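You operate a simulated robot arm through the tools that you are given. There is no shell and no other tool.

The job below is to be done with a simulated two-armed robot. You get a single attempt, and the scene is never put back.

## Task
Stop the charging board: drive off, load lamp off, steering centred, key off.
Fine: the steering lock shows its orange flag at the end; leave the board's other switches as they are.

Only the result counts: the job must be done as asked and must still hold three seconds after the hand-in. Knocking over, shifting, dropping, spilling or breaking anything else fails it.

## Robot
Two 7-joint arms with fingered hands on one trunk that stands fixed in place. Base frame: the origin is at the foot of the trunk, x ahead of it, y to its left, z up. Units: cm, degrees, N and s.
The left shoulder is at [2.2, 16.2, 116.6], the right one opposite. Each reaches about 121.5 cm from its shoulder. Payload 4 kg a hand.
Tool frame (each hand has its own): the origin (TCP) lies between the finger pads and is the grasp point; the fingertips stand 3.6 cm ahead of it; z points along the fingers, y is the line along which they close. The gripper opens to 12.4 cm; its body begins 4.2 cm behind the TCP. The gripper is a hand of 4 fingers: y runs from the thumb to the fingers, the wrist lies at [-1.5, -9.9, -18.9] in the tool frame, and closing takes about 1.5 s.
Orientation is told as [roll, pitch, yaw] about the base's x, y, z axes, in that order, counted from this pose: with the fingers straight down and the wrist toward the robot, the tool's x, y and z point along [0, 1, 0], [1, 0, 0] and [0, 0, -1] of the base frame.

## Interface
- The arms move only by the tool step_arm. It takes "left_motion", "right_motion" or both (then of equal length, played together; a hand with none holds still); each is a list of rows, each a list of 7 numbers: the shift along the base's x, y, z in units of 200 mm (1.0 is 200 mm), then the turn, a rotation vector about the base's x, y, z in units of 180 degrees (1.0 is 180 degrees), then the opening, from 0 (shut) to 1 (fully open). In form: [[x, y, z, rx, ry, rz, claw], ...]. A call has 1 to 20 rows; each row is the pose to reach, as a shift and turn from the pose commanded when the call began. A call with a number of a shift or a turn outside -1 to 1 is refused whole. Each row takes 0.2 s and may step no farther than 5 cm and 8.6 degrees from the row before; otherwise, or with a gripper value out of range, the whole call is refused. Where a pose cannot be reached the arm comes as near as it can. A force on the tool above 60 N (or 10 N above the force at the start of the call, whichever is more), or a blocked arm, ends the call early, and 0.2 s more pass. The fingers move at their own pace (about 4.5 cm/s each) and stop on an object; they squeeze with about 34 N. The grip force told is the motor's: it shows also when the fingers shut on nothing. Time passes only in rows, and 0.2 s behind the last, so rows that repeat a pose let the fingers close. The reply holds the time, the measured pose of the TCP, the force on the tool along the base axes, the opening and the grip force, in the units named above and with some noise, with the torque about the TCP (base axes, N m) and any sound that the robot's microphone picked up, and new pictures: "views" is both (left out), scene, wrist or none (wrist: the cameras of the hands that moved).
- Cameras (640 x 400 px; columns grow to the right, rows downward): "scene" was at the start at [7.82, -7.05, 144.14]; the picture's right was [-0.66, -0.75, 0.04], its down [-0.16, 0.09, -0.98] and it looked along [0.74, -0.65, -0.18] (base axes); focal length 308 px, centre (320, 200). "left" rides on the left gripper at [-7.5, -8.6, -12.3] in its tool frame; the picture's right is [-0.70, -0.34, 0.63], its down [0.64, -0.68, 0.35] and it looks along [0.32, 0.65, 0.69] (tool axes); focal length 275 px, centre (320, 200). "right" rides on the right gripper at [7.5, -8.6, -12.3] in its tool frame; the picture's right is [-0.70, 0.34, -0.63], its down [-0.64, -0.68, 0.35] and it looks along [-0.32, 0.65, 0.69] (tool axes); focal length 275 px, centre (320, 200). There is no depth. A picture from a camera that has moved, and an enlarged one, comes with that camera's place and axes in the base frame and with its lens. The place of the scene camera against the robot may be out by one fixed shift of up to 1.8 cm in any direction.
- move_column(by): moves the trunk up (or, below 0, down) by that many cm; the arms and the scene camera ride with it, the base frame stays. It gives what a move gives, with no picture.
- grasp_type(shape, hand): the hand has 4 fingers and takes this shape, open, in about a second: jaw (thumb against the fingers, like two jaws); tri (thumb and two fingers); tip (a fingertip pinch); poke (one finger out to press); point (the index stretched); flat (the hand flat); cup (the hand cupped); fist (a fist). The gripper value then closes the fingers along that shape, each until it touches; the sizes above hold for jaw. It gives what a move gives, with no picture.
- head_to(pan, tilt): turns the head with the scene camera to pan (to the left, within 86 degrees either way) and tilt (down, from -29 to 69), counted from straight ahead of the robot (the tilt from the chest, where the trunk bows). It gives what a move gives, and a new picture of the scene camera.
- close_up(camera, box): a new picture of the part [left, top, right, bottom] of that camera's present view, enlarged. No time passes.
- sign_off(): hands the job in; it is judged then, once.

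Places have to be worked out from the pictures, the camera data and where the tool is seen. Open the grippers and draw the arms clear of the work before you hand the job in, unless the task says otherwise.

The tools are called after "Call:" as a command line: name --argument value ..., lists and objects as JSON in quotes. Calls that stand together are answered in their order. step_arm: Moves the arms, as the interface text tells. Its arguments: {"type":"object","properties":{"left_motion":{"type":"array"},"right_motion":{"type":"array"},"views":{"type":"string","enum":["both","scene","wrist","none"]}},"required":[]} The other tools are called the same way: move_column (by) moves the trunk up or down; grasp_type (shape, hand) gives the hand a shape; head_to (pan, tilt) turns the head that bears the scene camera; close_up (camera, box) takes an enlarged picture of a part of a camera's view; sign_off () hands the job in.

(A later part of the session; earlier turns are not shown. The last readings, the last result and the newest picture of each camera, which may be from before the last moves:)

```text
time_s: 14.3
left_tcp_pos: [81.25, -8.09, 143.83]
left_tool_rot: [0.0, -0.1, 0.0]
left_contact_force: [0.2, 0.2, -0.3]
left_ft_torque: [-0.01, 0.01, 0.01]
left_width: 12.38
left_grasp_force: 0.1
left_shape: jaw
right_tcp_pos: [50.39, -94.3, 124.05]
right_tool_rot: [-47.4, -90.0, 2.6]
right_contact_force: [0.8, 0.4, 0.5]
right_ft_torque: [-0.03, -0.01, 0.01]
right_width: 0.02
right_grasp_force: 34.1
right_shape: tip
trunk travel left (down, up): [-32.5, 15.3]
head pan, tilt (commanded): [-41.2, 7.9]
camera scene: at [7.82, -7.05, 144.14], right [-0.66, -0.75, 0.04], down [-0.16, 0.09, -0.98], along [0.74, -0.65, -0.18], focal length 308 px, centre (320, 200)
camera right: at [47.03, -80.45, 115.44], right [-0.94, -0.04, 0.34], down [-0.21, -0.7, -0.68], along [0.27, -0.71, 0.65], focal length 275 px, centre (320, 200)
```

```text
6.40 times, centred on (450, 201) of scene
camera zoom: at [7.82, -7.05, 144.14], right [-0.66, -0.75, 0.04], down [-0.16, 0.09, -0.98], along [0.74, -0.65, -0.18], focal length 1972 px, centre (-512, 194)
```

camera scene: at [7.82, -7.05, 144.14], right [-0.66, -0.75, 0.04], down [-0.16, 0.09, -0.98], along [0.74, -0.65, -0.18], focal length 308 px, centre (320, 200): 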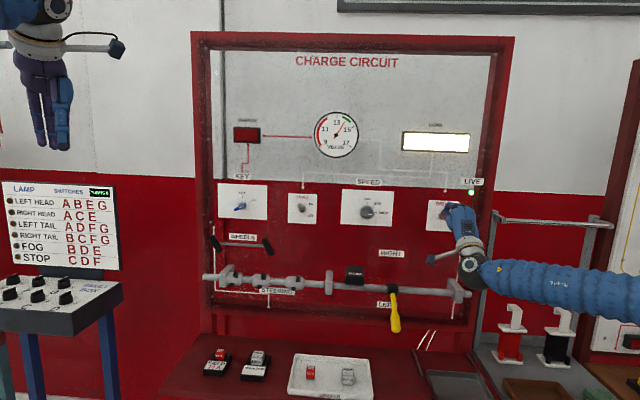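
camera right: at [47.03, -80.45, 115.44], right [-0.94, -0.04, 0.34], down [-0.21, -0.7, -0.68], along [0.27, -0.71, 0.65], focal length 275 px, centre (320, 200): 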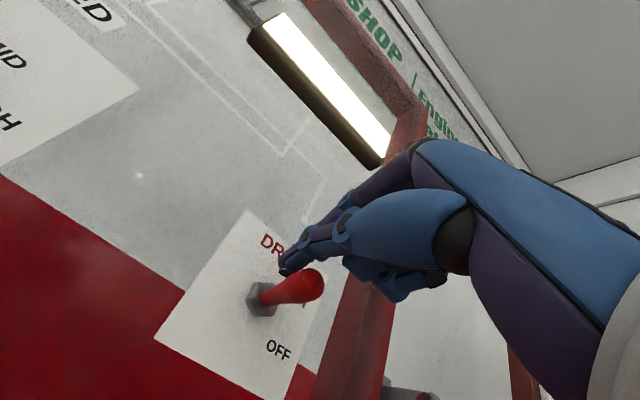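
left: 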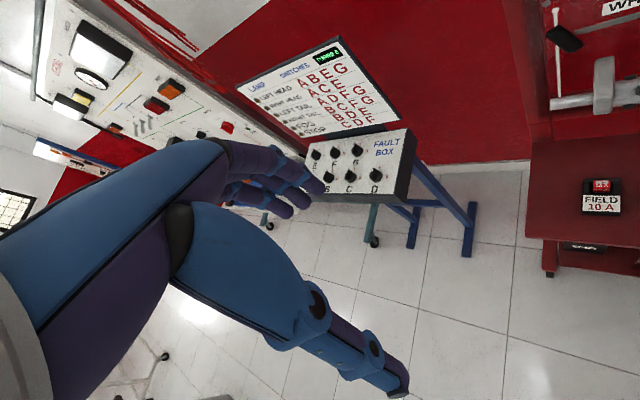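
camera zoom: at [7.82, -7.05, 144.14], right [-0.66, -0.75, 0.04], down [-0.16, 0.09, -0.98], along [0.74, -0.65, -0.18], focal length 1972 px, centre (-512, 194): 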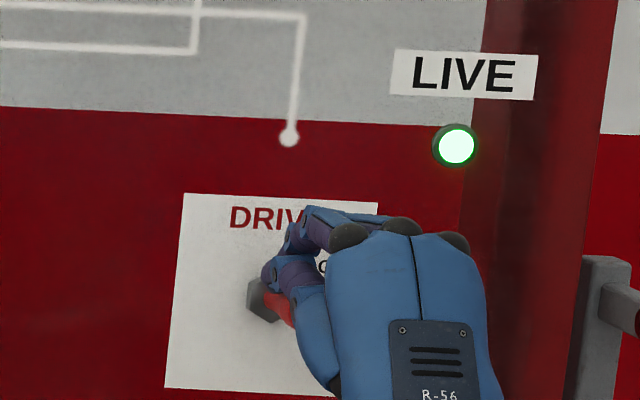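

No notable force yet, but the toggle tip appears lower (about z 122.6 against 123.9), so contact has begun. I'll keep pressing down another 3 cm.

Call:
step_arm --right_motion '[[0, 0, -0.025, 0, 0, 0, 0], [0, 0, -0.05, 0, 0, 0, 0], [0, 0, -0.075, 0, 0, 0, 0], [0, 0, -0.1, 0, 0, 0, 0], [0, 0, -0.125, 0, 0, 0, 0], [0, 0, -0.15, 0, 0, 0, 0]]' --views "both"

Call:
close_up --camera "right" --box '[100, 200, 420, 400]'

Call:
close_up --camera "scene" --box '[380, 110, 500, 232]'

```text
time_s: 15.7
left_tcp_pos: [81.08, -7.96, 143.94]
left_tool_rot: [-0.1, 0.0, 0.1]
left_contact_force: [-1.1, 1.3, -0.5]
left_ft_torque: [-0.01, -0.01, 0.02]
left_width: 12.35
left_grasp_force: 0.2
left_shape: jaw
right_tcp_pos: [50.52, -94.21, 121.36]
right_tool_rot: [174.1, -89.8, 140.8]
right_contact_force: [2.2, 1.4, 16.9]
right_ft_torque: [-0.34, -0.3, 0.08]
right_width: 0.01
right_grasp_force: 34.2
right_shape: tip
trunk travel left (down, up): [-32.5, 15.3]
head pan, tilt (commanded): [-41.2, 7.9]
camera scene: at [7.75, -6.87, 144.17], right [-0.66, -0.75, 0.04], down [-0.16, 0.09, -0.98], along [0.74, -0.65, -0.18], focal length 308 px, centre (320, 200)
camera right: at [47.0, -80.33, 112.66], right [-0.94, -0.04, 0.33], down [-0.21, -0.7, -0.68], along [0.26, -0.71, 0.65], focal length 275 px, centre (320, 200)
```

scene: 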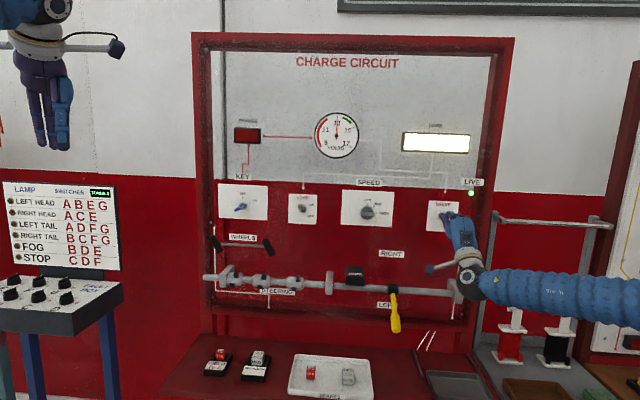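
right: 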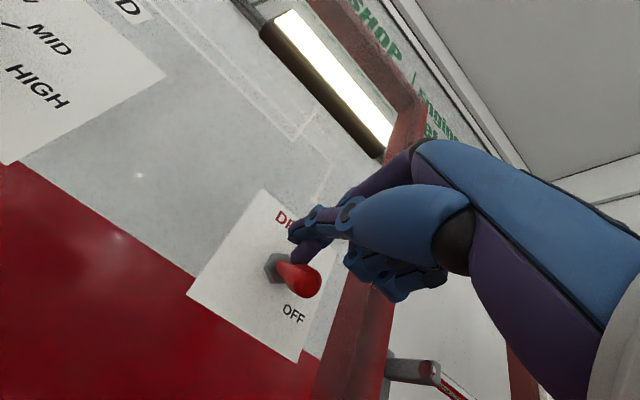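

```text
2.00 times, centred on (260, 300) of right
camera zoom: at [47.0, -80.33, 112.66], right [-0.94, -0.04, 0.33], down [-0.21, -0.7, -0.68], along [0.26, -0.71, 0.65], focal length 551 px, centre (440, 0)
```

zoom: 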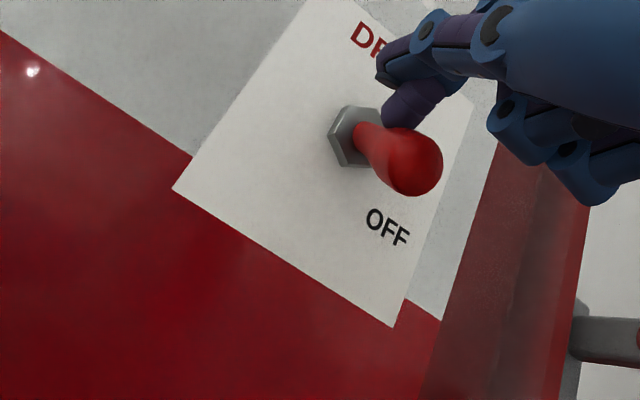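

```text
3.28 times, centred on (440, 171) of scene
camera zoom: at [7.75, -6.87, 144.17], right [-0.66, -0.75, 0.04], down [-0.16, 0.09, -0.98], along [0.74, -0.65, -0.18], focal length 1010 px, centre (-73, 295)
```

zoom: 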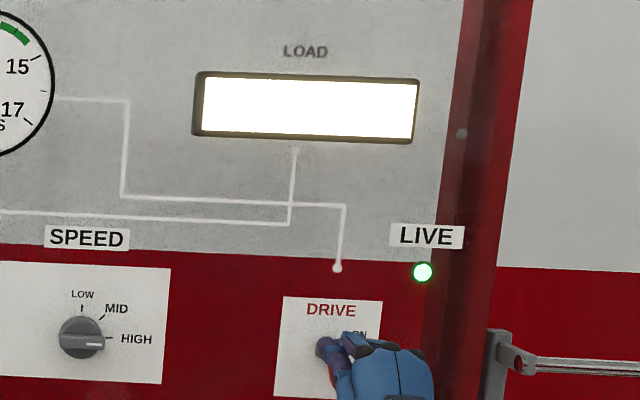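

The toggle has flipped down to OFF, the voltmeter fell to 13, and 17 N shows it is against its stop. I'll lift straight up, back away and confirm.

Call:
step_arm --right_motion '[[0, 0, 0.1, 0, 0, 0, 0], [0, 0, 0.25, 0, 0, 0, 0], [0, 0, 0.4, 0, 0, 0, 0], [-0.15, 0.15, 0.4, 0, 0, 0, 0], [-0.3, 0.3, 0.4, 0, 0, 0, 0], [-0.45, 0.45, 0.4, 0, 0, 0, 0]]' --views "both"

Call:
close_up --camera "scene" --box '[310, 100, 500, 232]'

Call:
close_up --camera "scene" --box '[270, 170, 370, 232]'

```text
time_s: 17.1
left_tcp_pos: [81.12, -7.95, 144.04]
left_tool_rot: [0.0, -0.1, 0.1]
left_contact_force: [-1.0, -0.2, -0.3]
left_ft_torque: [-0.02, -0.03, 0.0]
left_width: 12.44
left_grasp_force: 0.1
left_shape: jaw
right_tcp_pos: [41.54, -85.29, 129.26]
right_tool_rot: [121.6, -90.0, -166.5]
right_contact_force: [-0.4, 0.4, -0.3]
right_ft_torque: [0.02, 0.01, -0.01]
right_width: 0.01
right_grasp_force: 33.9
right_shape: tip
trunk travel left (down, up): [-32.5, 15.3]
head pan, tilt (commanded): [-41.2, 7.9]
camera scene: at [7.7, -7.0, 144.15], right [-0.66, -0.75, 0.04], down [-0.16, 0.09, -0.98], along [0.74, -0.65, -0.18], focal length 308 px, centre (320, 200)
camera right: at [38.05, -71.29, 120.56], right [-0.94, -0.05, 0.34], down [-0.21, -0.7, -0.68], along [0.27, -0.71, 0.65], focal length 275 px, centre (320, 200)
```

scene: 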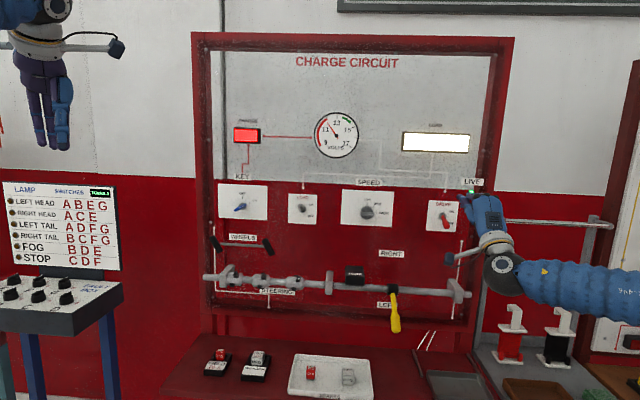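
right: 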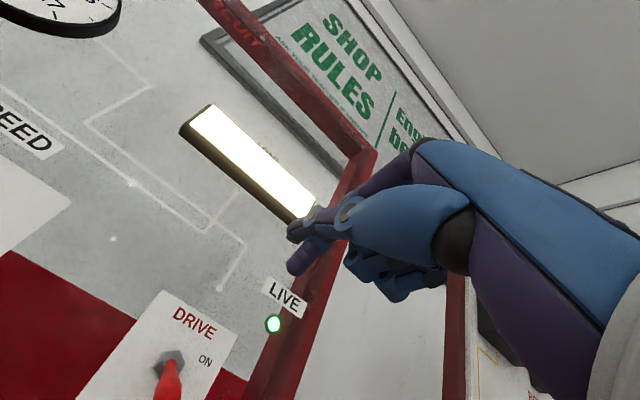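

```text
3.03 times, centred on (405, 166) of scene
camera zoom: at [7.7, -7.0, 144.15], right [-0.66, -0.75, 0.04], down [-0.16, 0.09, -0.98], along [0.74, -0.65, -0.18], focal length 934 px, centre (62, 303)
```

zoom: 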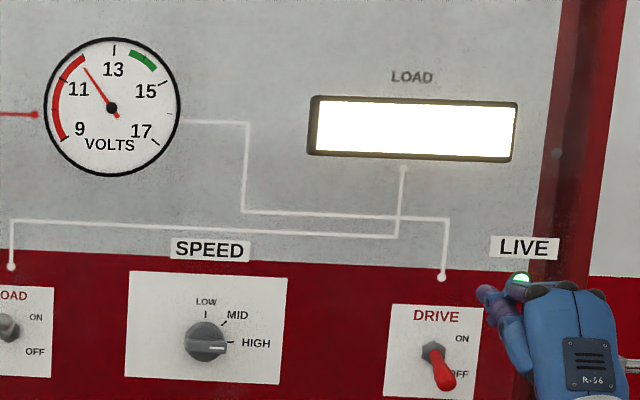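

```text
6.40 times, centred on (320, 201) of scene
camera zoom: at [7.7, -7.0, 144.15], right [-0.66, -0.75, 0.04], down [-0.16, 0.09, -0.98], along [0.74, -0.65, -0.18], focal length 1972 px, centre (320, 194)
```

zoom: 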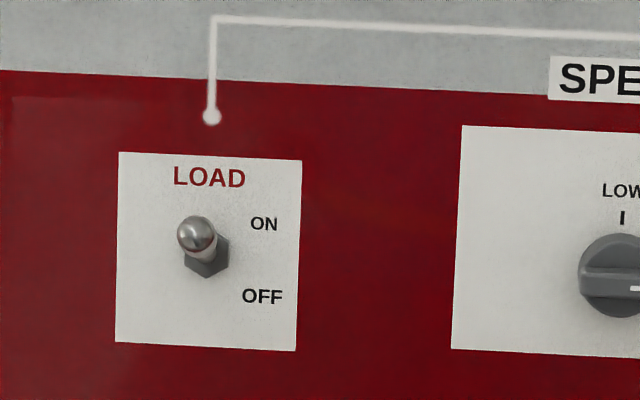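

DRIVE is OFF and the CHARGE lamp now glows red. The pinch slipped slightly under load, so I'll reopen it while moving left along the board toward LOAD, estimated at r≈-13, z≈121.7.

Call:
step_arm --right_motion '[[0.15, 0.15, 0.02, 0, 0, 0, 1], [0.3, 0.3, 0.04, 0, 0, 0, 1], [0.45, 0.45, 0.06, 0, 0, 0, 1], [0.6, 0.6, 0.08, 0, 0, 0, 1], [0.75, 0.75, 0.1, 0, 0, 0, 1], [0.9, 0.9, 0.1, 0, 0, 0, 1]]' --views "none"

Call:
step_arm --right_motion '[[0.15, 0.15, 0, 0, 0, 0, 0], [0.3, 0.3, 0, 0, 0, 0, 0], [0.45, 0.45, 0, 0, 0, 0, 0], [0.6, 0.6, 0, 0, 0, 0, 0], [0.67, 0.65, 0, 0, 0, 0, 0], [0.67, 0.65, 0, 0, 0, 0, 0], [0.67, 0.65, 0, 0, 0, 0, 0], [0.67, 0.65, 0, 0, 0, 0, 0], [0.67, 0.65, 0, 0, 0, 0, 0]]' --views "both"

Call:
close_up --camera "right" --box '[100, 200, 420, 400]'

```text
time_s: 18.5
left_tcp_pos: [81.5, -8.17, 143.66]
left_tool_rot: [-0.1, 0.1, 0.0]
left_contact_force: [0.9, 0.0, -0.3]
left_ft_torque: [-0.03, 0.02, 0.0]
left_width: 12.35
left_grasp_force: 0.2
left_shape: jaw
right_tcp_pos: [59.64, -67.48, 130.97]
right_tool_rot: [-24.9, -89.9, -20.3]
right_contact_force: [0.9, -0.7, 0.3]
right_ft_torque: [-0.01, -0.03, -0.01]
right_width: 12.36
right_grasp_force: 0.0
right_shape: tip
trunk travel left (down, up): [-32.5, 15.3]
head pan, tilt (commanded): [-41.2, 7.9]
```

```text
time_s: 20.5
left_tcp_pos: [81.28, -8.25, 143.84]
left_tool_rot: [0.0, 0.1, 0.0]
left_contact_force: [-0.1, -0.3, -0.8]
left_ft_torque: [0.02, 0.01, -0.01]
left_width: 12.36
left_grasp_force: 0.1
left_shape: jaw
right_tcp_pos: [73.0, -54.45, 131.03]
right_tool_rot: [-31.6, -90.1, -13.4]
right_contact_force: [-0.2, 0.5, -0.5]
right_ft_torque: [0.0, 0.0, -0.02]
right_width: 0.0
right_grasp_force: 33.7
right_shape: tip
trunk travel left (down, up): [-32.5, 15.3]
head pan, tilt (commanded): [-41.2, 7.9]
camera scene: at [7.85, -7.04, 144.14], right [-0.66, -0.75, 0.04], down [-0.16, 0.09, -0.98], along [0.74, -0.65, -0.18], focal length 308 px, centre (320, 200)
camera right: at [69.55, -40.56, 122.48], right [-0.94, -0.04, 0.34], down [-0.21, -0.7, -0.68], along [0.27, -0.71, 0.65], focal length 275 px, centre (320, 200)
```

scene: 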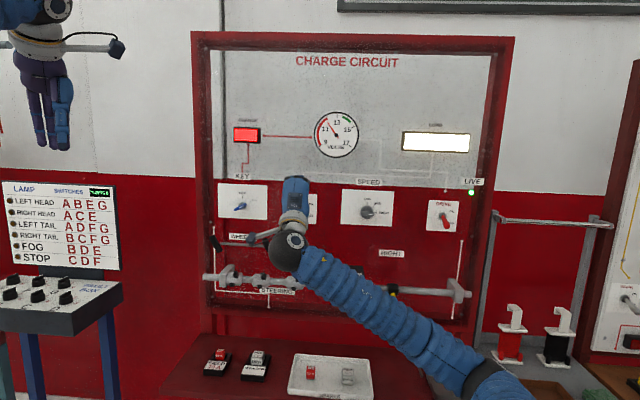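
right: 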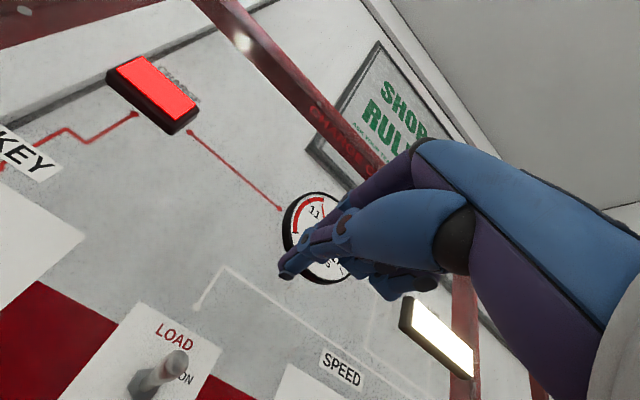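

```text
2.00 times, centred on (260, 300) of right
camera zoom: at [69.55, -40.56, 122.48], right [-0.94, -0.04, 0.34], down [-0.21, -0.7, -0.68], along [0.27, -0.71, 0.65], focal length 551 px, centre (440, 0)
```

zoom: 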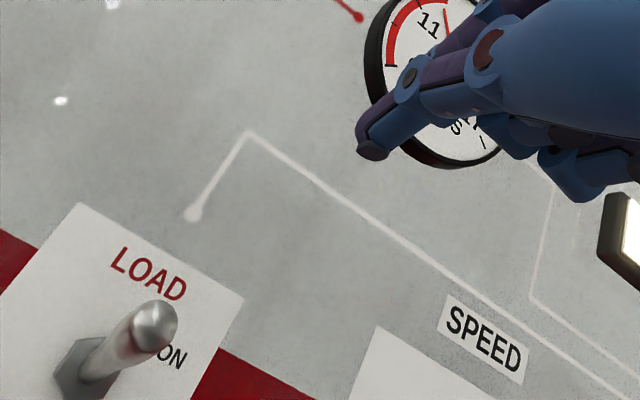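

From this view the LOAD toggle is at r≈-13.6 with its tip near depth 104, z 124, the same layout as DRIVE. I'll slide in above it and come down to just short of contact.

Call:
step_arm --right_motion '[[0.114, -0.105, 0, 0, 0, 0, 0], [0.228, -0.21, 0, 0, 0, 0, 0], [0.342, -0.315, 0, 0, 0, 0, 0], [0.456, -0.421, 0, 0, 0, 0, 0], [0.456, -0.421, -0.1, 0, 0, 0, 0], [0.456, -0.421, -0.2, 0, 0, 0, 0], [0.456, -0.421, -0.275, 0, 0, 0, 0]]' --views "wrist"

Call:
close_up --camera "right" --box '[100, 200, 420, 400]'

```text
time_s: 22.1
left_tcp_pos: [81.28, -8.02, 143.88]
left_tool_rot: [0.0, 0.0, 0.0]
left_contact_force: [0.2, -0.3, -1.2]
left_ft_torque: [0.01, -0.03, 0.0]
left_width: 12.37
left_grasp_force: 0.0
left_shape: jaw
right_tcp_pos: [82.16, -62.93, 125.45]
right_tool_rot: [-67.8, -90.0, 22.7]
right_contact_force: [0.5, 0.2, -0.3]
right_ft_torque: [0.01, -0.01, 0.02]
right_width: 0.0
right_grasp_force: 34.3
right_shape: tip
trunk travel left (down, up): [-32.5, 15.3]
head pan, tilt (commanded): [-41.2, 7.9]
camera right: at [78.64, -48.92, 116.93], right [-0.94, -0.04, 0.34], down [-0.21, -0.7, -0.68], along [0.27, -0.71, 0.65], focal length 275 px, centre (320, 200)
```

right: 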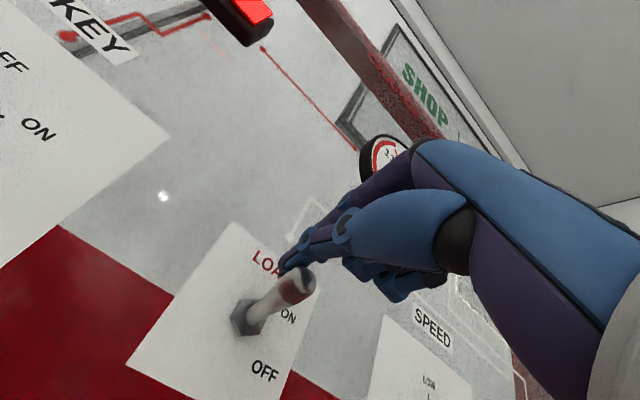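

```text
2.00 times, centred on (260, 300) of right
camera zoom: at [78.64, -48.92, 116.93], right [-0.94, -0.04, 0.34], down [-0.21, -0.7, -0.68], along [0.27, -0.71, 0.65], focal length 551 px, centre (440, 0)
```

zoom: 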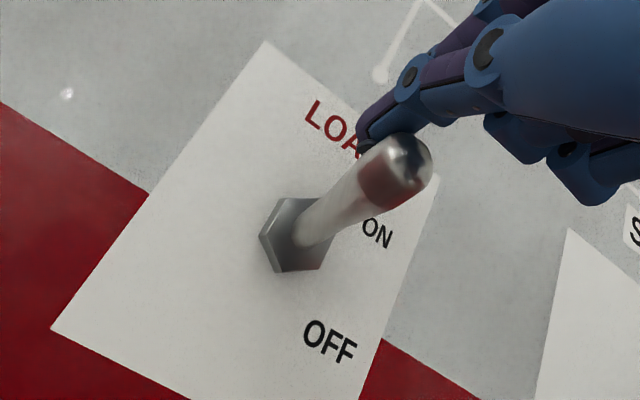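

The pinch sits just above the LOAD toggle, aligned as it was for DRIVE. I'll press down about 3.5 cm.

Call:
step_arm --right_motion '[[0, 0, -0.025, 0, 0, 0, 0], [0, 0, -0.05, 0, 0, 0, 0], [0, 0, -0.075, 0, 0, 0, 0], [0, 0, -0.1, 0, 0, 0, 0], [0, 0, -0.125, 0, 0, 0, 0], [0, 0, -0.15, 0, 0, 0, 0], [0, 0, -0.175, 0, 0, 0, 0]]' --views "both"

Call:
close_up --camera "right" --box '[100, 200, 420, 400]'

```text
time_s: 23.7
left_tcp_pos: [81.1, -8.17, 143.93]
left_tool_rot: [0.0, 0.0, 0.0]
left_contact_force: [-1.0, 0.3, 0.5]
left_ft_torque: [0.01, -0.01, 0.03]
left_width: 12.37
left_grasp_force: 0.1
left_shape: jaw
right_tcp_pos: [81.89, -62.77, 122.22]
right_tool_rot: [167.8, -89.9, 147.3]
right_contact_force: [-2.0, 2.5, 6.4]
right_ft_torque: [-0.15, -0.13, -0.02]
right_width: 0.0
right_grasp_force: 33.5
right_shape: tip
trunk travel left (down, up): [-32.5, 15.3]
head pan, tilt (commanded): [-41.2, 7.9]
camera scene: at [7.77, -6.98, 144.15], right [-0.66, -0.75, 0.04], down [-0.16, 0.09, -0.98], along [0.74, -0.65, -0.18], focal length 308 px, centre (320, 200)
camera right: at [78.53, -48.82, 113.58], right [-0.94, -0.04, 0.34], down [-0.21, -0.7, -0.68], along [0.27, -0.71, 0.65], focal length 275 px, centre (320, 200)
```

scene: 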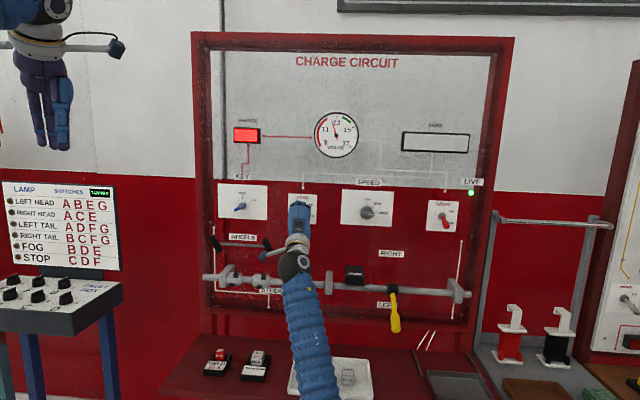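
right: 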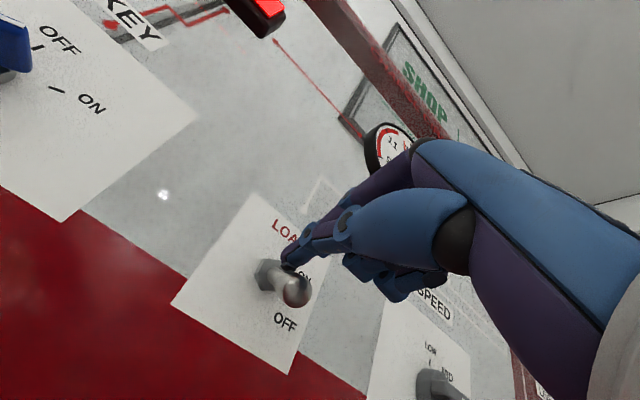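

```text
2.00 times, centred on (260, 300) of right
camera zoom: at [78.53, -48.82, 113.58], right [-0.94, -0.04, 0.34], down [-0.21, -0.7, -0.68], along [0.27, -0.71, 0.65], focal length 551 px, centre (440, 0)
```

zoom: 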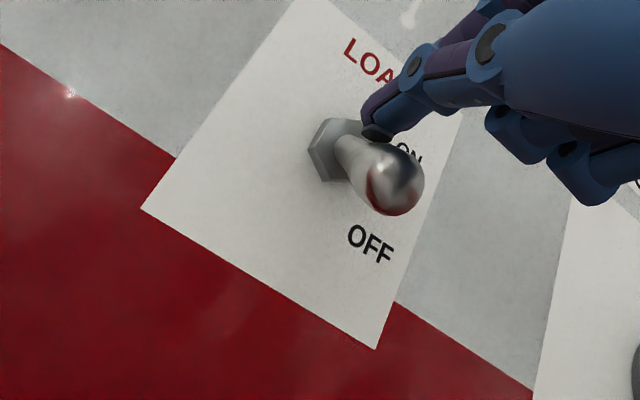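

The LOAD lamp has gone dark and the toggle has tipped past centre with 6 N on it. I'll lift up and back off to verify.

Call:
step_arm --right_motion '[[0, 0, 0.1, 0, 0, 0, 0], [0, 0, 0.25, 0, 0, 0, 0], [0, 0, 0.35, 0, 0, 0, 0], [-0.15, 0.15, 0.35, 0, 0, 0, 0], [-0.3, 0.3, 0.35, 0, 0, 0, 0], [-0.45, 0.45, 0.35, 0, 0, 0, 0], [-0.5, 0.5, 0.35, 0, 0, 0, 0]]' --views "both"

Call:
close_up --camera "right" --box '[0, 200, 320, 400]'

Call:
close_up --camera "scene" --box '[210, 110, 370, 210]'

```text
time_s: 25.3
left_tcp_pos: [81.26, -8.17, 143.87]
left_tool_rot: [0.1, 0.1, 0.1]
left_contact_force: [-0.3, -1.1, 0.5]
left_ft_torque: [-0.01, 0.01, 0.01]
left_width: 12.35
left_grasp_force: 0.0
left_shape: jaw
right_tcp_pos: [72.03, -52.83, 129.08]
right_tool_rot: [9.2, -90.1, -54.2]
right_contact_force: [-0.8, 0.5, 0.7]
right_ft_torque: [-0.01, 0.0, 0.01]
right_width: 0.0
right_grasp_force: 33.9
right_shape: tip
trunk travel left (down, up): [-32.5, 15.3]
head pan, tilt (commanded): [-41.2, 7.9]
camera scene: at [7.85, -7.05, 144.14], right [-0.66, -0.75, 0.04], down [-0.16, 0.09, -0.98], along [0.74, -0.65, -0.18], focal length 308 px, centre (320, 200)
camera right: at [68.59, -38.86, 120.49], right [-0.94, -0.04, 0.34], down [-0.21, -0.7, -0.68], along [0.27, -0.71, 0.65], focal length 275 px, centre (320, 200)
```

scene: 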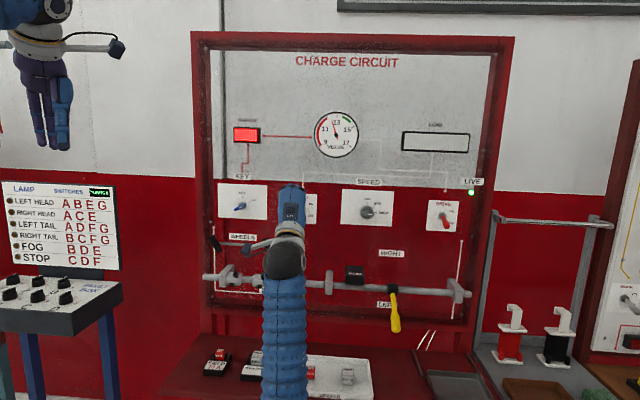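
right: 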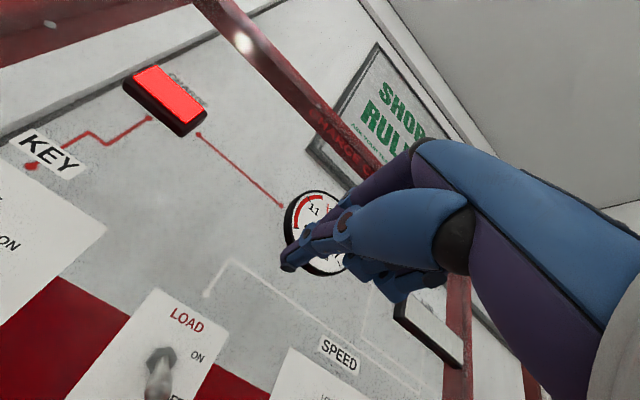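

```text
2.00 times, centred on (160, 300) of right
camera zoom: at [68.59, -38.86, 120.49], right [-0.94, -0.04, 0.34], down [-0.21, -0.7, -0.68], along [0.27, -0.71, 0.65], focal length 551 px, centre (640, 0)
```

zoom: 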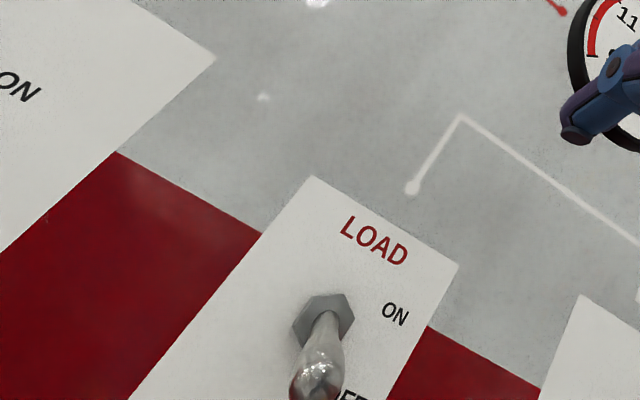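

```text
4.00 times, centred on (290, 160) of scene
camera zoom: at [7.85, -7.05, 144.14], right [-0.66, -0.75, 0.04], down [-0.16, 0.09, -0.98], along [0.74, -0.65, -0.18], focal length 1233 px, centre (440, 360)
```

zoom: 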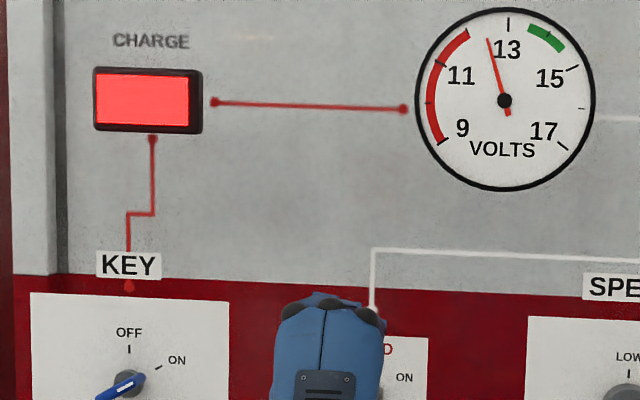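

LOAD is OFF and its lamp is dark. Next is the steering lever, which hangs down toward LEFT at about r≈15.5; I'll move the hand there while rolling it 90° (thumb left, fingers right) so it can pinch the lever from the front.

Call:
step_arm --right_motion '[[-0.0704, -0.0386, -0.0504, 0.0253, -0.0253, 0, 0], [-0.1407, -0.0771, -0.1007, 0.0505, -0.0505, 0, 0], [-0.2111, -0.1157, -0.1511, 0.0758, -0.0758, 0, 0], [-0.2814, -0.1543, -0.2014, 0.101, -0.101, 0, 0], [-0.3518, -0.1929, -0.2518, 0.1263, -0.1263, 0, 0], [-0.4221, -0.2314, -0.3021, 0.1515, -0.1515, 0, 0], [-0.4925, -0.27, -0.3525, 0.1768, -0.1768, 0, 0], [-0.5629, -0.3086, -0.4029, 0.2021, -0.2021, 0, 0], [-0.6332, -0.3471, -0.4532, 0.2273, -0.2273, 0, 0], [-0.7036, -0.3857, -0.5036, 0.2526, -0.2526, 0, 0], [-0.7739, -0.4243, -0.5539, 0.2778, -0.2778, 0, 0], [-0.8443, -0.4629, -0.6043, 0.3031, -0.3031, 0, 0], [-0.9146, -0.5014, -0.6546, 0.3283, -0.3283, 0, 0], [-0.985, -0.54, -0.705, 0.3536, -0.3536, 0, 0]]' --views "both"

```text
time_s: 28.5
left_tcp_pos: [81.26, -8.01, 143.92]
left_tool_rot: [-0.2, 0.1, 0.0]
left_contact_force: [0.2, -0.2, -0.6]
left_ft_torque: [0.0, -0.02, 0.0]
left_width: 12.38
left_grasp_force: 0.0
left_shape: jaw
right_tcp_pos: [50.5, -66.0, 116.95]
right_tool_rot: [92.4, -2.3, -137.6]
right_contact_force: [-0.6, 0.9, -0.3]
right_ft_torque: [-0.02, -0.01, -0.03]
right_width: 0.01
right_grasp_force: 34.2
right_shape: tip
trunk travel left (down, up): [-32.5, 15.3]
head pan, tilt (commanded): [-41.2, 7.9]
stopped in row 14 (right hand): the arm was blocked; the commanded pose is now the measured one
camera scene: at [7.84, -7.01, 144.14], right [-0.66, -0.75, 0.04], down [-0.16, 0.09, -0.98], along [0.74, -0.65, -0.18], focal length 308 px, centre (320, 200)
camera right: at [48.52, -50.69, 123.75], right [-0.68, 0.2, -0.71], down [0.74, 0.17, -0.66], along [-0.01, -0.97, -0.26], focal length 275 px, centre (320, 200)
```

scene: 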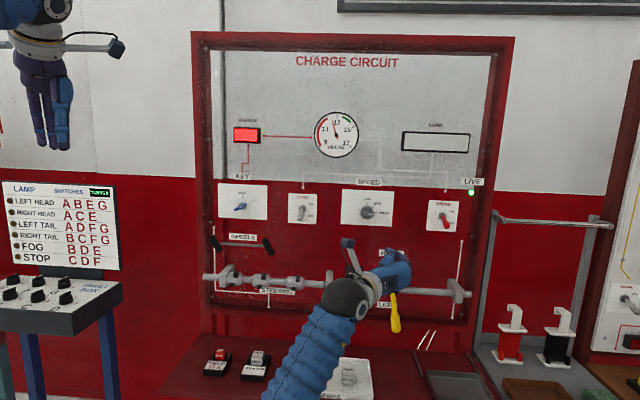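
right: 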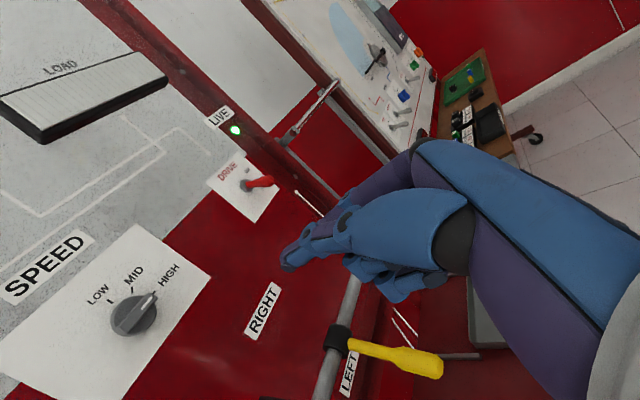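

The arm reported being blocked at the last row, with no contact force, so it's likely a joint limit; the roll is done to within 3°. From this view I place the shaft axis at depth≈103.2, z≈98.6 and the lever end at r≈16.9, depth≈93.4, z≈90.7, about 39° below horizontal. I'll switch to the jaw shape and move down in front of the lever.

Call:
grasp_type --hand "right" --shape "jaw"

Call:
step_arm --right_motion '[[-0.03, -0.053, -0.15, 0, 0, 0, 1], [-0.06, -0.106, -0.3, 0, 0, 0, 1], [-0.09, -0.16, -0.45, 0, 0, 0, 1], [-0.12, -0.21, -0.6, 0, 0, 0, 1], [-0.15, -0.265, -0.75, 0, 0, 0, 1]]' --views "both"

```text
time_s: 29.4
left_tcp_pos: [81.26, -8.16, 143.87]
left_tool_rot: [0.0, 0.0, -0.1]
left_contact_force: [0.1, 0.9, 0.3]
left_ft_torque: [-0.01, 0.03, 0.0]
left_width: 12.37
left_grasp_force: 0.1
left_shape: jaw
right_tcp_pos: [50.46, -65.94, 117.1]
right_tool_rot: [92.3, -2.2, -137.7]
right_contact_force: [0.2, -0.5, -0.1]
right_ft_torque: [0.0, -0.03, 0.01]
right_width: 12.38
right_grasp_force: 0.1
right_shape: jaw
trunk travel left (down, up): [-32.5, 15.3]
head pan, tilt (commanded): [-41.2, 7.9]
```

```text
time_s: 30.8
left_tcp_pos: [81.19, -8.16, 143.83]
left_tool_rot: [-0.2, 0.0, 0.0]
left_contact_force: [0.9, -0.6, 0.8]
left_ft_torque: [0.01, -0.01, 0.03]
left_width: 12.38
left_grasp_force: 0.0
left_shape: jaw
right_tcp_pos: [44.72, -74.59, 106.04]
right_tool_rot: [95.8, -4.4, -141.3]
right_contact_force: [-0.1, 0.2, -0.9]
right_ft_torque: [0.01, 0.0, -0.04]
right_width: 12.37
right_grasp_force: 0.0
right_shape: jaw
trunk travel left (down, up): [-32.5, 15.3]
head pan, tilt (commanded): [-41.2, 7.9]
stopped in row 5 (right hand): the arm was blocked; the commanded pose is now the measured one
camera scene: at [7.83, -7.0, 144.14], right [-0.66, -0.75, 0.04], down [-0.16, 0.09, -0.98], along [0.74, -0.65, -0.18], focal length 308 px, centre (320, 200)
camera right: at [43.6, -58.96, 111.44], right [-0.66, 0.19, -0.73], down [0.75, 0.08, -0.66], along [-0.07, -0.98, -0.19], focal length 275 px, centre (320, 200)
```

scene: 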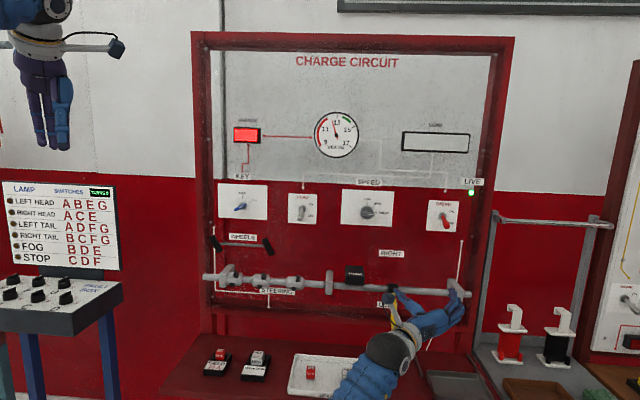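
right: 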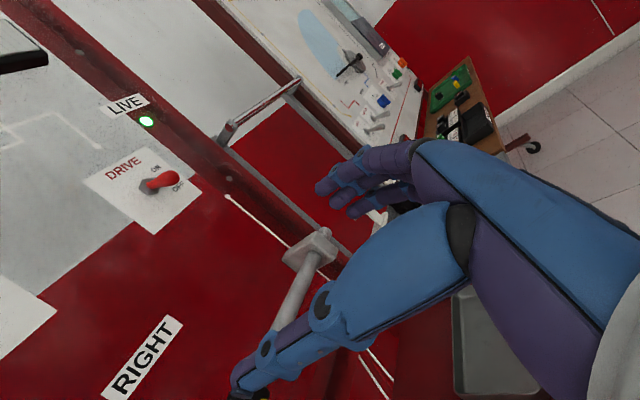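

The joint limit is pushing the hand right and up: the forearm rises steeply from a low elbow, so this sideways-palm pose needs too much wrist bend. Raising the trunk should level the forearm, so I'll raise it 15 cm.

Call:
move_column --by 15

Call:
head_to --pan -41.2 --tilt 16

```text
time_s: 32.5
left_tcp_pos: [81.28, -8.18, 158.9]
left_tool_rot: [0.0, 0.1, 0.0]
left_contact_force: [-0.3, 0.1, 0.1]
left_ft_torque: [0.0, 0.02, 0.02]
left_width: 12.36
left_grasp_force: 0.0
left_shape: jaw
right_tcp_pos: [44.36, -75.16, 121.14]
right_tool_rot: [96.0, -4.5, -141.9]
right_contact_force: [-0.3, 0.6, 0.4]
right_ft_torque: [-0.03, 0.04, -0.03]
right_width: 12.39
right_grasp_force: 0.0
right_shape: jaw
trunk travel left (down, up): [-47.5, 0.3]
head pan, tilt (commanded): [-41.2, 7.9]
```

```text
time_s: 33.2
left_tcp_pos: [81.22, -8.01, 158.91]
left_tool_rot: [0.1, 0.0, 0.0]
left_contact_force: [-0.3, -0.3, -0.3]
left_ft_torque: [0.02, 0.01, -0.02]
left_width: 12.38
left_grasp_force: 0.1
left_shape: jaw
right_tcp_pos: [44.21, -75.12, 121.04]
right_tool_rot: [96.0, -4.4, -141.8]
right_contact_force: [0.1, 0.9, -0.2]
right_ft_torque: [-0.01, -0.06, 0.0]
right_width: 12.37
right_grasp_force: 0.1
right_shape: jaw
trunk travel left (down, up): [-47.5, 0.3]
head pan, tilt (commanded): [-41.2, 16.0]
camera scene: at [5.16, -7.08, 158.45], right [-0.66, -0.75, 0.0], down [-0.21, 0.18, -0.96], along [0.72, -0.63, -0.28], focal length 308 px, centre (320, 200)
```

scene: 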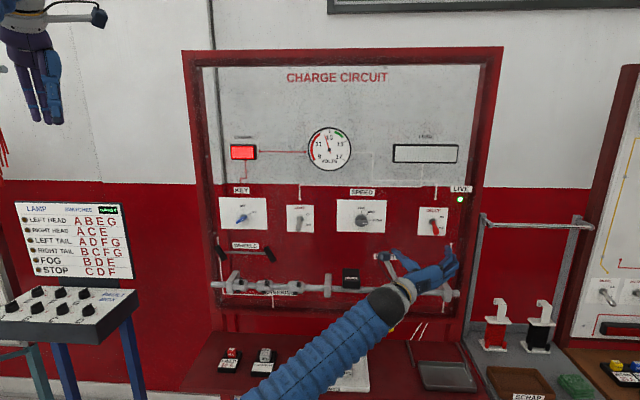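

The trunk is up 15 cm and the right TCP is now at r≈21.9, depth≈84.4, z≈121. I'll correct the small orientation drift and lower the hand in front of the lever.

Call:
step_arm --right_motion '[[0.032, 0.038, -0.17, 0.0082, 0.0008, 0.0073, 1], [0.065, 0.075, -0.34, 0.0164, 0.0015, 0.0145, 1], [0.097, 0.113, -0.51, 0.0245, 0.0023, 0.0218, 1], [0.13, 0.151, -0.68, 0.0327, 0.003, 0.029, 1], [0.162, 0.1885, -0.85, 0.0409, 0.0038, 0.0363, 1]]' --views "both"

```text
time_s: 34.0
left_tcp_pos: [81.24, -7.98, 158.85]
left_tool_rot: [-0.1, 0.2, -0.1]
left_contact_force: [0.5, 0.0, 0.1]
left_ft_torque: [-0.01, 0.01, 0.01]
left_width: 12.39
left_grasp_force: 0.1
left_shape: jaw
right_tcp_pos: [47.29, -75.0, 122.95]
right_tool_rot: [101.2, 5.7, -140.1]
right_contact_force: [0.9, -0.4, 0.2]
right_ft_torque: [0.0, -0.04, -0.02]
right_width: 12.4
right_grasp_force: 0.0
right_shape: jaw
trunk travel left (down, up): [-47.5, 0.3]
head pan, tilt (commanded): [-41.2, 16.0]
stopped in row 3 (right hand): the arm was blocked; the commanded pose is now the measured one
camera scene: at [5.22, -6.96, 158.45], right [-0.66, -0.75, 0.0], down [-0.21, 0.18, -0.96], along [0.72, -0.63, -0.28], focal length 308 px, centre (320, 200)
camera right: at [44.66, -59.39, 128.81], right [-0.51, 0.21, -0.84], down [0.86, 0.12, -0.49], along [-0.01, -0.97, -0.24], focal length 275 px, centre (320, 200)
```

scene: 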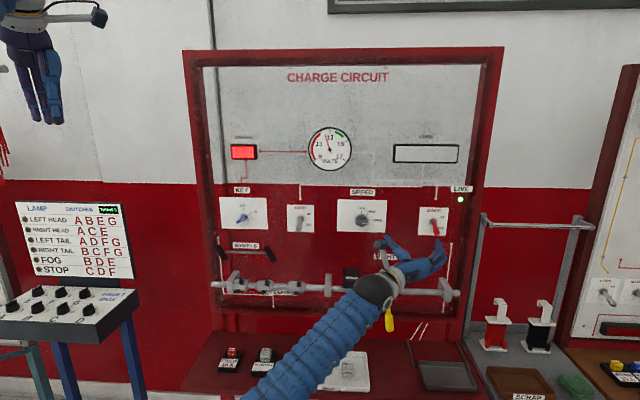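
right: 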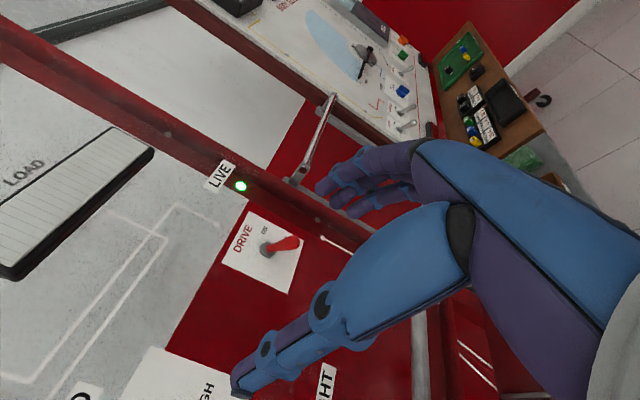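

The arm keeps hitting its limit in this sideways roll, so I'll drop that approach. The bench front edge is only at about depth 82, so a palm-down hand has room for its wrist in front of the bench; I'll roll back to palm-down, with the thumb under the lever in mind.

Call:
step_arm --right_motion '[[-0.011, 0.027, -0.033, -0.0266, 0.0355, -0.0021, 1], [-0.023, 0.053, -0.067, -0.0532, 0.0709, -0.0043, 1], [-0.034, 0.08, -0.1, -0.0798, 0.1064, -0.0064, 1], [-0.046, 0.107, -0.133, -0.1063, 0.1419, -0.0085, 1], [-0.057, 0.133, -0.167, -0.1329, 0.1773, -0.0107, 1], [-0.069, 0.16, -0.2, -0.1595, 0.2128, -0.0128, 1], [-0.08, 0.187, -0.233, -0.1861, 0.2483, -0.0149, 1], [-0.091, 0.213, -0.267, -0.2127, 0.2837, -0.0171, 1], [-0.103, 0.24, -0.3, -0.2393, 0.3192, -0.0192, 1], [-0.114, 0.267, -0.333, -0.2658, 0.3547, -0.0213, 1], [-0.126, 0.293, -0.367, -0.2924, 0.3901, -0.0235, 1], [-0.137, 0.32, -0.4, -0.319, 0.4256, -0.0256, 1]]' --views "both"

```text
time_s: 36.0
left_tcp_pos: [81.06, -8.43, 158.79]
left_tool_rot: [0.1, 0.0, -0.1]
left_contact_force: [-0.1, -0.8, 0.5]
left_ft_torque: [0.0, -0.03, 0.02]
left_width: 12.37
left_grasp_force: 0.0
left_shape: jaw
right_tcp_pos: [47.81, -69.39, 124.45]
right_tool_rot: [108.6, -56.2, -150.5]
right_contact_force: [-0.2, -0.4, 0.3]
right_ft_torque: [-0.01, 0.0, 0.01]
right_width: 12.35
right_grasp_force: 0.1
right_shape: jaw
trunk travel left (down, up): [-47.5, 0.3]
head pan, tilt (commanded): [-41.2, 16.0]
stopped in row 10 (right hand): the arm was blocked; the commanded pose is now the measured one
camera scene: at [5.09, -7.21, 158.39], right [-0.66, -0.75, 0.0], down [-0.21, 0.18, -0.96], along [0.72, -0.63, -0.28], focal length 308 px, centre (320, 200)
camera right: at [47.34, -53.56, 119.06], right [-0.97, -0.12, -0.2], down [0.23, -0.48, -0.85], along [0.0, -0.87, 0.5], focal length 275 px, centre (320, 200)
```

scene: 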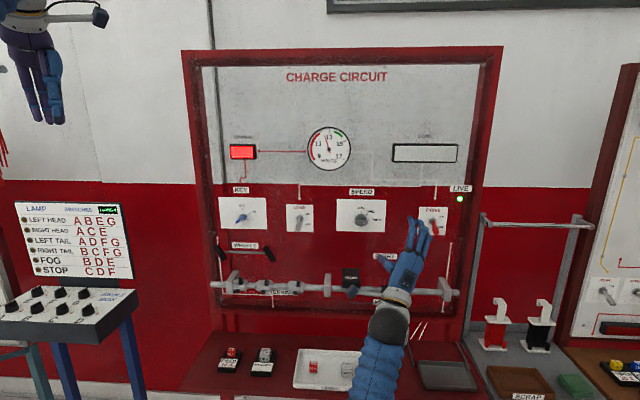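
right: 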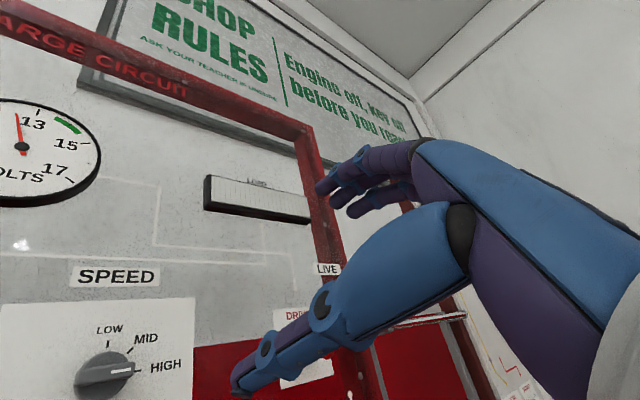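

The arm again can't go lower, with no force at the tool, so something about the elbow or forearm may be the cause. I'll look down with the head camera to see the arm itself.

Call:
head_to --pan -50 --tilt 60

```text
time_s: 37.1
left_tcp_pos: [81.12, -8.25, 158.76]
left_tool_rot: [-0.1, 0.0, -0.1]
left_contact_force: [-0.1, 0.6, 0.4]
left_ft_torque: [-0.04, 0.01, -0.03]
left_width: 12.36
left_grasp_force: 0.1
left_shape: jaw
right_tcp_pos: [47.91, -69.38, 124.46]
right_tool_rot: [108.5, -56.2, -150.7]
right_contact_force: [0.4, -0.2, -0.5]
right_ft_torque: [0.03, 0.01, 0.05]
right_width: 12.38
right_grasp_force: 0.1
right_shape: jaw
trunk travel left (down, up): [-47.5, 0.3]
head pan, tilt (commanded): [-50.0, 60.0]
camera scene: at [2.39, -6.07, 151.98], right [-0.77, -0.64, 0.0], down [-0.56, 0.66, -0.5], along [0.32, -0.38, -0.87], focal length 308 px, centre (320, 200)
```

scene: 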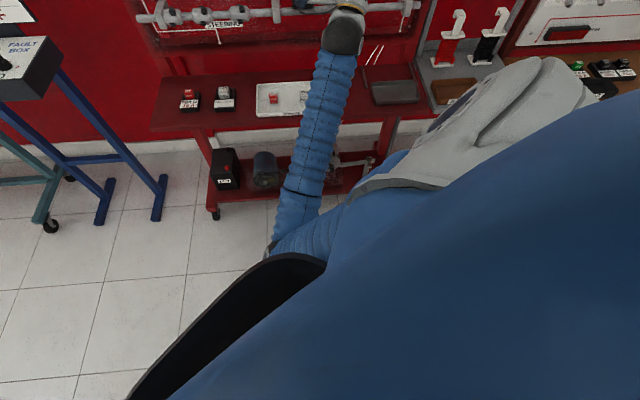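

Nothing is touching the arm; it is simply folded too far for low targets with the trunk up. The palm-down pose worked with the hand 5–14 cm above shoulder height, so I'll return the hand to that relation and later lower the trunk instead.

Call:
step_arm --right_motion '[[-0.015, 0.054, 0.133, -0.0147, 0.0277, -0.0028, 1], [-0.03, 0.108, 0.267, -0.0293, 0.0553, -0.0056, 1], [-0.045, 0.163, 0.4, -0.044, 0.083, -0.0084, 1], [-0.06, 0.217, 0.533, -0.0587, 0.1106, -0.0111, 1], [-0.075, 0.271, 0.667, -0.0733, 0.1383, -0.0139, 1], [-0.09, 0.325, 0.8, -0.088, 0.1659, -0.0167, 1]]' --views "both"

```text
time_s: 38.5
left_tcp_pos: [81.2, -8.26, 158.91]
left_tool_rot: [0.0, 0.0, -0.2]
left_contact_force: [0.0, -0.4, -0.6]
left_ft_torque: [-0.01, 0.0, 0.01]
left_width: 12.38
left_grasp_force: 0.0
left_shape: jaw
right_tcp_pos: [45.98, -62.82, 140.45]
right_tool_rot: [-77.6, -89.8, 32.6]
right_contact_force: [0.5, 0.0, -0.9]
right_ft_torque: [0.01, -0.03, 0.02]
right_width: 12.34
right_grasp_force: 0.2
right_shape: jaw
trunk travel left (down, up): [-47.5, 0.3]
head pan, tilt (commanded): [-50.0, 60.0]
camera scene: at [2.36, -6.09, 151.98], right [-0.77, -0.64, 0.0], down [-0.56, 0.66, -0.5], along [0.32, -0.38, -0.87], focal length 308 px, centre (320, 200)
camera right: at [42.61, -48.85, 131.85], right [-0.94, -0.04, 0.34], down [-0.21, -0.7, -0.68], along [0.27, -0.71, 0.65], focal length 275 px, centre (320, 200)
```

scene: 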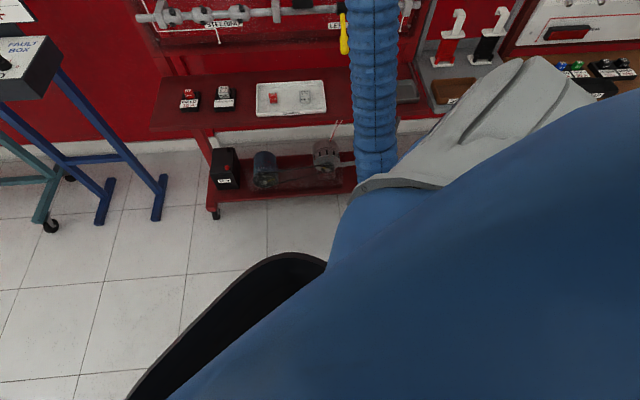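
right: 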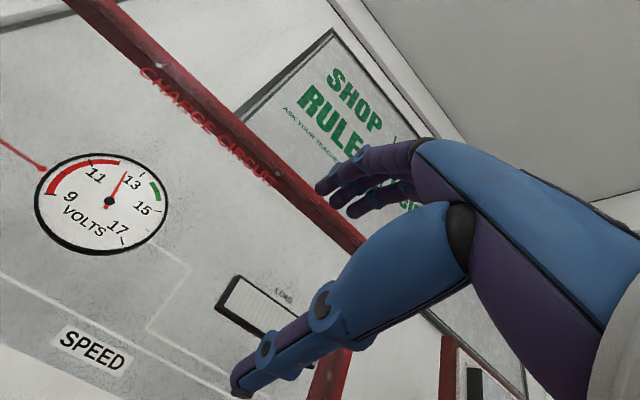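

Palm-down works again at the higher position. Before lowering the trunk I'll draw the idle left hand back 15 cm so it stays well clear of the fault box.

Call:
step_arm --left_motion '[[-0.15, 0, 0, 0, 0, 0, 1], [-0.3, 0, 0, 0, 0, 0, 1], [-0.45, 0, 0, 0, 0, 0, 1], [-0.6, 0, 0, 0, 0, 0, 1], [-0.75, 0, 0, 0, 0, 0, 1]]' --views "none"

Call:
head_to --pan -41.2 --tilt 25

```text
time_s: 39.7
left_tcp_pos: [65.92, -8.14, 158.91]
left_tool_rot: [0.0, 0.0, -0.1]
left_contact_force: [-0.6, 0.6, 0.1]
left_ft_torque: [-0.03, 0.0, -0.02]
left_width: 12.36
left_grasp_force: 0.1
left_shape: jaw
right_tcp_pos: [45.95, -62.69, 140.6]
right_tool_rot: [-125.4, -89.9, 80.6]
right_contact_force: [0.2, -0.2, 0.0]
right_ft_torque: [-0.02, 0.0, 0.01]
right_width: 12.37
right_grasp_force: 0.1
right_shape: jaw
trunk travel left (down, up): [-47.5, 0.3]
head pan, tilt (commanded): [-50.0, 60.0]
```

```text
time_s: 40.7
left_tcp_pos: [66.1, -8.12, 158.74]
left_tool_rot: [0.1, 0.0, 0.0]
left_contact_force: [0.9, -0.6, 0.6]
left_ft_torque: [0.02, 0.03, 0.04]
left_width: 12.37
left_grasp_force: 0.0
left_shape: jaw
right_tcp_pos: [46.04, -62.86, 140.43]
right_tool_rot: [-102.4, -89.8, 57.3]
right_contact_force: [1.2, -0.8, 0.0]
right_ft_torque: [-0.01, 0.0, 0.02]
right_width: 12.38
right_grasp_force: 0.0
right_shape: jaw
trunk travel left (down, up): [-47.5, 0.3]
head pan, tilt (commanded): [-41.2, 25.0]
camera scene: at [5.01, -6.99, 156.98], right [-0.66, -0.75, 0.0], down [-0.32, 0.28, -0.91], along [0.68, -0.6, -0.42], focal length 308 px, centre (320, 200)
```

scene: 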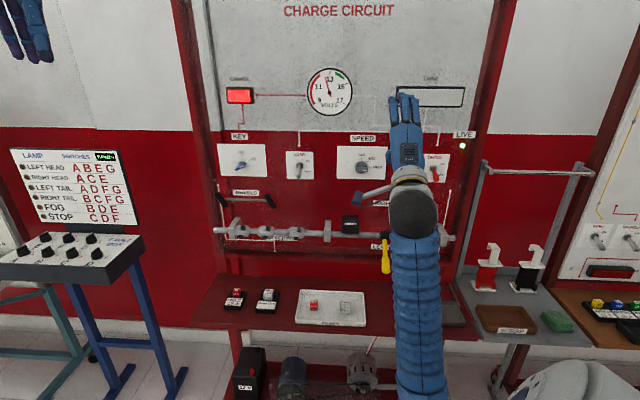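

The view is clear: nothing lies under the right hand or forearm in front of the bench. I'll lower the trunk in two moves, checking in between.

Call:
move_column --by -20

Call:
head_to --pan -41.2 --tilt 25

```text
time_s: 42.9
left_tcp_pos: [66.15, -8.36, 138.92]
left_tool_rot: [0.0, 0.1, 0.0]
left_contact_force: [0.3, 0.9, 0.1]
left_ft_torque: [-0.01, -0.02, -0.03]
left_width: 12.37
left_grasp_force: 0.0
left_shape: jaw
right_tcp_pos: [46.06, -62.77, 120.46]
right_tool_rot: [-118.4, -89.8, 73.2]
right_contact_force: [-0.6, 0.2, -0.1]
right_ft_torque: [0.01, 0.01, -0.01]
right_width: 12.4
right_grasp_force: 0.1
right_shape: jaw
trunk travel left (down, up): [-27.5, 20.3]
head pan, tilt (commanded): [-41.2, 25.0]
```

```text
time_s: 43.5
left_tcp_pos: [66.24, -8.28, 138.77]
left_tool_rot: [0.0, 0.0, -0.1]
left_contact_force: [0.4, -0.7, -0.2]
left_ft_torque: [0.0, 0.01, 0.0]
left_width: 12.39
left_grasp_force: 0.0
left_shape: jaw
right_tcp_pos: [45.96, -62.83, 120.49]
right_tool_rot: [-96.5, -89.9, 51.5]
right_contact_force: [0.5, 0.3, -0.3]
right_ft_torque: [-0.02, 0.03, 0.01]
right_width: 12.38
right_grasp_force: 0.1
right_shape: jaw
trunk travel left (down, up): [-27.5, 20.3]
head pan, tilt (commanded): [-41.2, 25.0]
camera scene: at [9.5, -7.01, 135.89], right [-0.66, -0.75, 0.07], down [-0.41, 0.28, -0.87], along [0.64, -0.6, -0.49], focal length 308 px, centre (320, 200)
```

scene: 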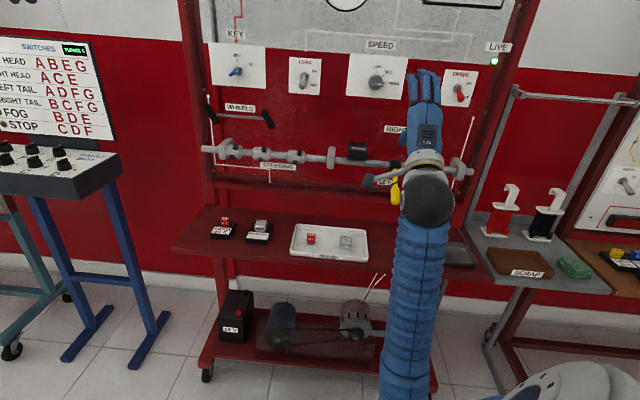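

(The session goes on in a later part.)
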